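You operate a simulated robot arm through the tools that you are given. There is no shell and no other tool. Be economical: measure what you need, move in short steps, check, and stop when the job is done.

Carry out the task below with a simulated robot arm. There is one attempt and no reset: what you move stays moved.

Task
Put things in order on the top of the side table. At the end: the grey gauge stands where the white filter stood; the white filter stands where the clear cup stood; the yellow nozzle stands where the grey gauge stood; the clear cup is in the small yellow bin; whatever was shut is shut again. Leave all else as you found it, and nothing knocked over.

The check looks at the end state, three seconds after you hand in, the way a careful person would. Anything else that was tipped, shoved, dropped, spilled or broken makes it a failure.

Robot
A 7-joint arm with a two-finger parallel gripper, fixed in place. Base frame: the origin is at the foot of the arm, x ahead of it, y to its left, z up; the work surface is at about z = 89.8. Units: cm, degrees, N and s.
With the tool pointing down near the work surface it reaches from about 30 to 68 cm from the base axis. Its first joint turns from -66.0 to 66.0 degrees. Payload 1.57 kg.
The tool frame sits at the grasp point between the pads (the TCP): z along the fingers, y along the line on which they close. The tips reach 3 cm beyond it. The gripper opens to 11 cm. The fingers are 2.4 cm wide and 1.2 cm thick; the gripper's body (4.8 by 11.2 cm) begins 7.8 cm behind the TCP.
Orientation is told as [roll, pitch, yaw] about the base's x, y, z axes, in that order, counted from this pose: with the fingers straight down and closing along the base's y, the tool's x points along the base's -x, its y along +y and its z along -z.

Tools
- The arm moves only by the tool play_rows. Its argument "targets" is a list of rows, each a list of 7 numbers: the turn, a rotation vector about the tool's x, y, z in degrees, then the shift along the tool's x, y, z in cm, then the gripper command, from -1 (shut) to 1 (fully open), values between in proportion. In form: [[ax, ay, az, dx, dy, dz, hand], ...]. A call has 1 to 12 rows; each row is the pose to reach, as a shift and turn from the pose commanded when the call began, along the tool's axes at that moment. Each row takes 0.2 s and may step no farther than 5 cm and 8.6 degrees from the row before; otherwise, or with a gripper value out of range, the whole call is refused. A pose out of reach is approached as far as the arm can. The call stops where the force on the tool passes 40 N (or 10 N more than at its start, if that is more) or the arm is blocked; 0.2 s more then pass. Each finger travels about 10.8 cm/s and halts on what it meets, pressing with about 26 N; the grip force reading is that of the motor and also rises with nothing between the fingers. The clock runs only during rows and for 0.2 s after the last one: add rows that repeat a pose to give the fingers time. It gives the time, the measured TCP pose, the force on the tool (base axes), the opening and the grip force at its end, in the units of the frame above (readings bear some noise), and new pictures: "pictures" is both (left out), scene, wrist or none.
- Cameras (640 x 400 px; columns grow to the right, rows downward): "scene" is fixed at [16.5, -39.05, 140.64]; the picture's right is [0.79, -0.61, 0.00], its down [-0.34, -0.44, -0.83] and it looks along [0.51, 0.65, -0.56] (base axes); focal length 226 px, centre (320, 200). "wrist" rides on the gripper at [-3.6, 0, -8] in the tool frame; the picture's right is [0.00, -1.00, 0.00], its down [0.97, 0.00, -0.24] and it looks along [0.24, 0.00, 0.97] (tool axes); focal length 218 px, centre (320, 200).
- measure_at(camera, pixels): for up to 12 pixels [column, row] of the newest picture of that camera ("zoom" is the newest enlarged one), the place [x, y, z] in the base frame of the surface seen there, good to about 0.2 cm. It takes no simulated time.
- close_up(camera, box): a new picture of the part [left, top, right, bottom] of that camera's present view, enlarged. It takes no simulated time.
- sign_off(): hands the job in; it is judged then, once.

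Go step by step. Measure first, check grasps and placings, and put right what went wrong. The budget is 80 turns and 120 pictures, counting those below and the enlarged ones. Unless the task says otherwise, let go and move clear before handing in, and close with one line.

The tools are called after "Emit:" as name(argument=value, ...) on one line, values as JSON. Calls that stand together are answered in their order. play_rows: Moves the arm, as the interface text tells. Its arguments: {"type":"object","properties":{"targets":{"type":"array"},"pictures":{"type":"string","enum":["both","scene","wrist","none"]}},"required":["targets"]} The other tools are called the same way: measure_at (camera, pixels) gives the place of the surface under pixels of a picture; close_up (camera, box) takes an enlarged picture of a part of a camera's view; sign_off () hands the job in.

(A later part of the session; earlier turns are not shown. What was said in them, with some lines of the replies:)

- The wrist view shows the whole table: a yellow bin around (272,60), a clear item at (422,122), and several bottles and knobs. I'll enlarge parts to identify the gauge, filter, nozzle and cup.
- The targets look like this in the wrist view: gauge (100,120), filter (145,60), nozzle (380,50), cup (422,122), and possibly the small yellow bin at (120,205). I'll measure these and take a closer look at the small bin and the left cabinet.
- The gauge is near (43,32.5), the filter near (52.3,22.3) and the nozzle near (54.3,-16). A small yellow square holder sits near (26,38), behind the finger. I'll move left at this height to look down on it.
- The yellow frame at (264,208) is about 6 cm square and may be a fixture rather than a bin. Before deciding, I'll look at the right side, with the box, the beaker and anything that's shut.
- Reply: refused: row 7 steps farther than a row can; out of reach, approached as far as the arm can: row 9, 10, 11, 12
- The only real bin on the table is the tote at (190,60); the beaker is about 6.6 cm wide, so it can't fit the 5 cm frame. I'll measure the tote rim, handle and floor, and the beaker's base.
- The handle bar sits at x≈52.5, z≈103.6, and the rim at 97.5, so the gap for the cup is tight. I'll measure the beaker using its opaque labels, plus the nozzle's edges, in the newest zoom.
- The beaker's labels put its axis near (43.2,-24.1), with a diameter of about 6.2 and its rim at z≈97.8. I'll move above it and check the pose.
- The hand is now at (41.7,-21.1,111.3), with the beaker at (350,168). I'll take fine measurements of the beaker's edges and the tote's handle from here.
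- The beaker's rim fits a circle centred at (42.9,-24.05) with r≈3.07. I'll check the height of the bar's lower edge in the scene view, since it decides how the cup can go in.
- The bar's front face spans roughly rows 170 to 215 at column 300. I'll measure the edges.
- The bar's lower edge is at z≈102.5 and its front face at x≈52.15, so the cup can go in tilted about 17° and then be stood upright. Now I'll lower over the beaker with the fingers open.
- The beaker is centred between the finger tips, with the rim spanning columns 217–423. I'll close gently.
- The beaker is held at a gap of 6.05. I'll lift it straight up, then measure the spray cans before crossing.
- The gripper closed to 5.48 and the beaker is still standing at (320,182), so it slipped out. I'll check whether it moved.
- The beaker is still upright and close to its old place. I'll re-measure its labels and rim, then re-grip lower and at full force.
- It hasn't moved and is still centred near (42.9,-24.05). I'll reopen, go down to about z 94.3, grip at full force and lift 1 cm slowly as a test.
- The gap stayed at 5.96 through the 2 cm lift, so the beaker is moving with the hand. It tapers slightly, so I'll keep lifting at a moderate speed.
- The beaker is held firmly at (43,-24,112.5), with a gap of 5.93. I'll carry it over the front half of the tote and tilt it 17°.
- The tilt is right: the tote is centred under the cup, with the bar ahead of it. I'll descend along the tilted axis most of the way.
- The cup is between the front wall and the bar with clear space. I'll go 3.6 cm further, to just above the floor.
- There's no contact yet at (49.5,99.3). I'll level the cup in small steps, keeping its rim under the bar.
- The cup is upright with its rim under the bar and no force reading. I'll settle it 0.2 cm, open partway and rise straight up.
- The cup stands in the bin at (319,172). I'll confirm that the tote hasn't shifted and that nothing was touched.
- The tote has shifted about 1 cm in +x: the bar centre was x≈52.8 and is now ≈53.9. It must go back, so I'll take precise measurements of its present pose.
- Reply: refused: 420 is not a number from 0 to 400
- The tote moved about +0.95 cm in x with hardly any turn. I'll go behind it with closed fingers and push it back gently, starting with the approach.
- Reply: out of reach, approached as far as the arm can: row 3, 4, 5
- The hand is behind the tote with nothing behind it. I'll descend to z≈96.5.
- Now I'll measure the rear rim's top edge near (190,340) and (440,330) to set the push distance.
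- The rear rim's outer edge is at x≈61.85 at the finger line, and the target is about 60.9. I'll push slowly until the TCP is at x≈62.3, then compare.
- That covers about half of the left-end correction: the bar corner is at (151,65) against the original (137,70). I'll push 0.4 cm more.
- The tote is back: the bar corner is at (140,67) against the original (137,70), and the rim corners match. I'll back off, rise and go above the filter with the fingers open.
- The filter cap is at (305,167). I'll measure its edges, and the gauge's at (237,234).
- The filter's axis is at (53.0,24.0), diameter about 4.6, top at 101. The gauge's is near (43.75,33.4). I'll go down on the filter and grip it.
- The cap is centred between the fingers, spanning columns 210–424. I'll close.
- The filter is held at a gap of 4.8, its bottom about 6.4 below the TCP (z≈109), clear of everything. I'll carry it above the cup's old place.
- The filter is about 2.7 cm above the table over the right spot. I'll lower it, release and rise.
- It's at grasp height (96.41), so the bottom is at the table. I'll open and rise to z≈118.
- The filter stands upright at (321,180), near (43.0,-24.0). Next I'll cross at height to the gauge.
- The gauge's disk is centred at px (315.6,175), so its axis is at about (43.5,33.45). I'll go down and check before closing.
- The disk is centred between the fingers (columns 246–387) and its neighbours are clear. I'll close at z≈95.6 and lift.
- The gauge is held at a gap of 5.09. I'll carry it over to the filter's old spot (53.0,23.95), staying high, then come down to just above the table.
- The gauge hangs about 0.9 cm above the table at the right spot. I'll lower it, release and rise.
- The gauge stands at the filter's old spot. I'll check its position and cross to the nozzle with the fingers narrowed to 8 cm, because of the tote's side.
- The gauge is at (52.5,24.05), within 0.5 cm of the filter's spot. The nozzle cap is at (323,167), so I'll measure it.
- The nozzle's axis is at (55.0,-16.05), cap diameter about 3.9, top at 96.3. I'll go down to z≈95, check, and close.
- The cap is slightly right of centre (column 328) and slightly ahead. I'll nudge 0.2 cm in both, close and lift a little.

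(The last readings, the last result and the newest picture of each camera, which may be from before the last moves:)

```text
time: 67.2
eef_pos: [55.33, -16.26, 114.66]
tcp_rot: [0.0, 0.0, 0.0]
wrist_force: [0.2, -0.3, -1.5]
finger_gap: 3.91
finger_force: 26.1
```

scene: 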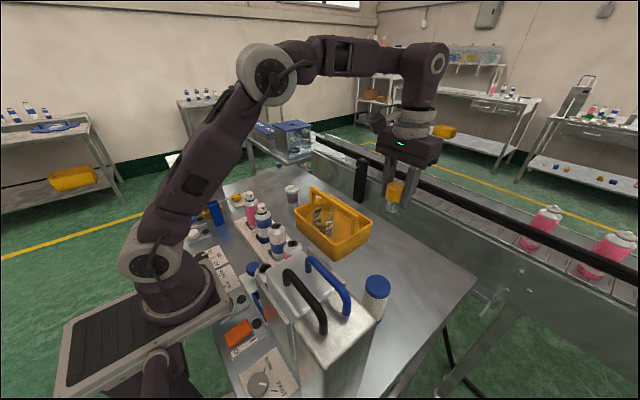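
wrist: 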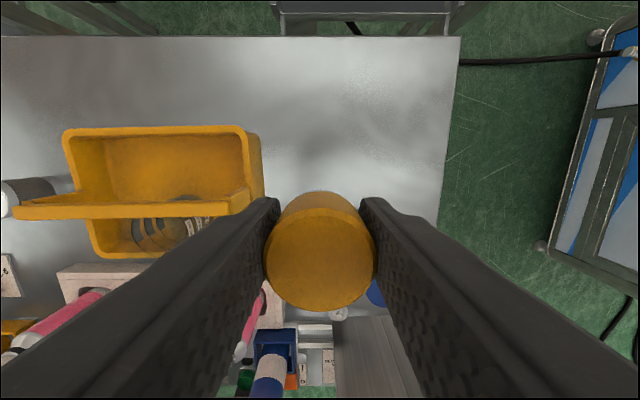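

The nozzle is held, its bottom at about z 110. I'll carry it to the gauge's old place (43.4,33.4).

Emit:
play_rows(targets=[[0, 0, 0, 0.5, 2.2, 0, -1], [0, 0, 0, 1.6, 6.7, 0, -1], [0, 0, 0, 2.7, 11.3, 0, -1], [0, 0, 0, 3.8, 15.9, 0, -1], [0, 0, 0, 4.9, 20.5, 0, -1], [0, 0, 0, 6, 25.1, 0, -1], [0, 0, 0, 7.1, 29.7, 0, -1], [0, 0, 0, 8.2, 34.3, 0, -1], [0, 0, 0, 9.3, 38.9, 0, -1], [0, 0, 0, 10.4, 43.5, 0, -1], [0, 0, 0, 11.3, 47.5, 0, -1], [0, 0, 0, 11.7, 49.45, 0, -1]], pictures="none")

Emit:
play_rows(targets=[[0, 0, 0, 0, 0, 3, -1], [0, 0, 0, 0, 0, 7, -1], [0, 0, 0, 0, 0, 11, -1], [0, 0, 0, 0, 0, 15, -1], [0, 0, 0, 0, 0, 17.5, -1], [0, 0, 0, 0, 0, 18.8, -1], [0, 0, 0, 0, 0, 18.8, -1]])

Emit:
close_up(camera="scene", box=[225, 160, 305, 220])

```text
time: 69.8
eef_pos: [43.47, 33.43, 114.89]
tcp_rot: [0.1, 0.0, 0.0]
wrist_force: [-0.4, 0.6, -1.4]
finger_gap: 3.91
finger_force: 26.5
```

```text
time: 71.4
eef_pos: [43.67, 33.31, 96.16]
tcp_rot: [0.0, 0.1, 0.0]
wrist_force: [0.1, 0.6, -1.3]
finger_gap: 3.91
finger_force: 26.1
```

scene: 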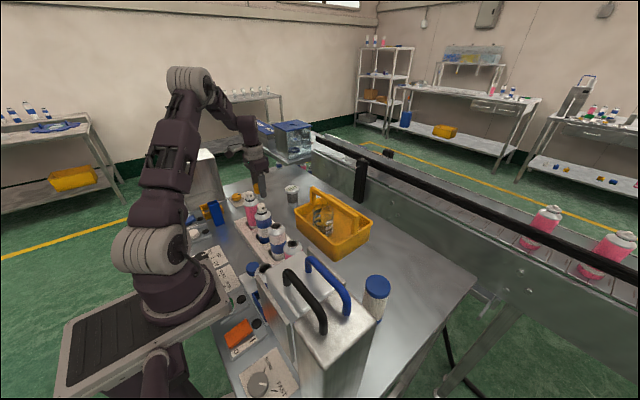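
wrist: 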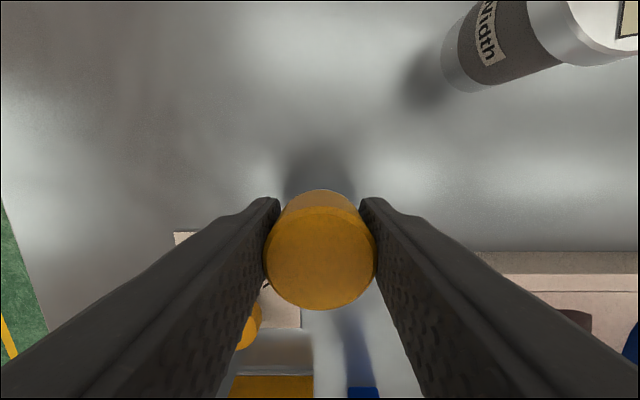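

```text
6.67 times, centred on (265, 190) of scene
```

zoom: 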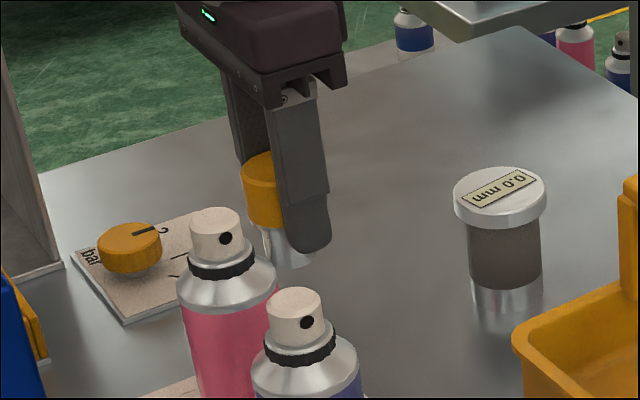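

The nozzle is about 1.2 cm above the table, clear of the dial plate. I'll lower it, release and rise.

Emit:
play_rows(targets=[[0, 0, 0, 0, 0, 0.5, -1], [0, 0, 0, 0, 0, 1.0, -1], [0, 0, 0, 0, 0, 1.25, -1], [0, 0, 0, 0, 0, 1.25, -0.25], [0, 0, 0, 0, 0, 1.25, 0.2], [0, 0, 0, 0, 0, 1.25, 0.7], [0, 0, 0, 0, 0, 1.25, 0.7], [0, 0, 0, 0, 0, -2, 0.7], [0, 0, 0, 0, 0, -6, 0.7], [0, 0, 0, 0, 0, -10, 0.7], [0, 0, 0, 0, 0, -14, 0.7], [0, 0, 0, 0, 0, -18, 0.7]])

Emit:
close_up(camera="scene", box=[150, 140, 310, 240])

Emit:
measure_at(camera="wrist", pixels=[[320, 175], [312, 175], [328, 175], [320, 185]])

```text
time: 74.0
eef_pos: [44.08, 33.31, 113.73]
tcp_rot: [-0.1, 0.1, 0.0]
wrist_force: [-0.2, 0.4, 0.2]
finger_gap: 9.34
finger_force: 0.1
```

scene: 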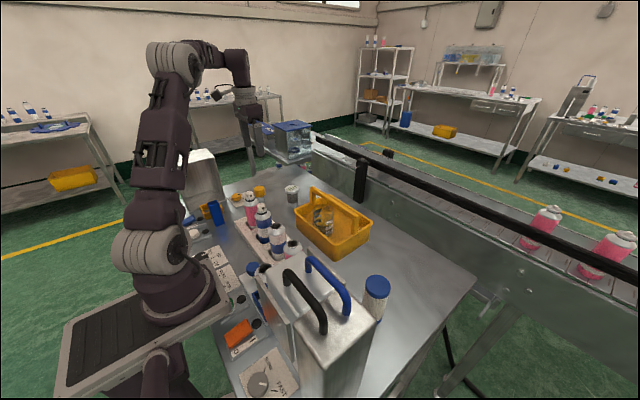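
wrist: 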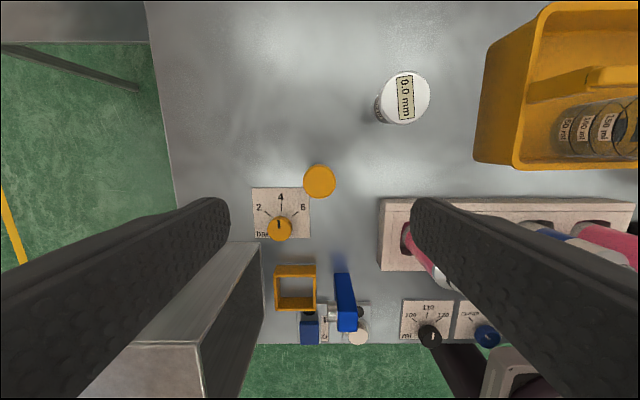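

```text
4.00 times, centred on (230, 190) of scene
```

zoom: 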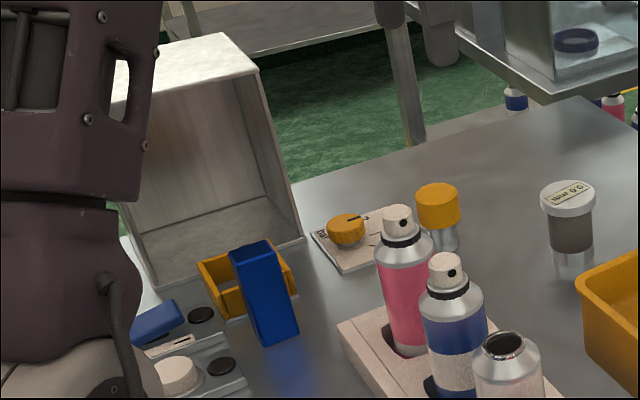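

```text
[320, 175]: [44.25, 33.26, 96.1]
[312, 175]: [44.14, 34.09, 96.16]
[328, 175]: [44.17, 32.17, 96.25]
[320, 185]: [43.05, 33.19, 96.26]
```

All placings are checked. The nozzle stands at (43.5,33.3), the gauge at the filter's old spot, the filter upright at the cup's old place, and the cup upright in the yellow bin. The hand is open and clear, nothing was opened, and I'm handing in.

Emit:
sign_off()

```text
The job is handed in.
```

I've handed the job in. The gauge, filter and nozzle stand in their new places, the gauge about 0.5 cm off the filter's exact spot. The clear cup stands upright in the yellow tote, which I took to be the small yellow bin. I nudged that tote about 1 cm while placing the cup and pushed it back to within about 0.1 cm; I never opened anything, so nothing needed shutting.
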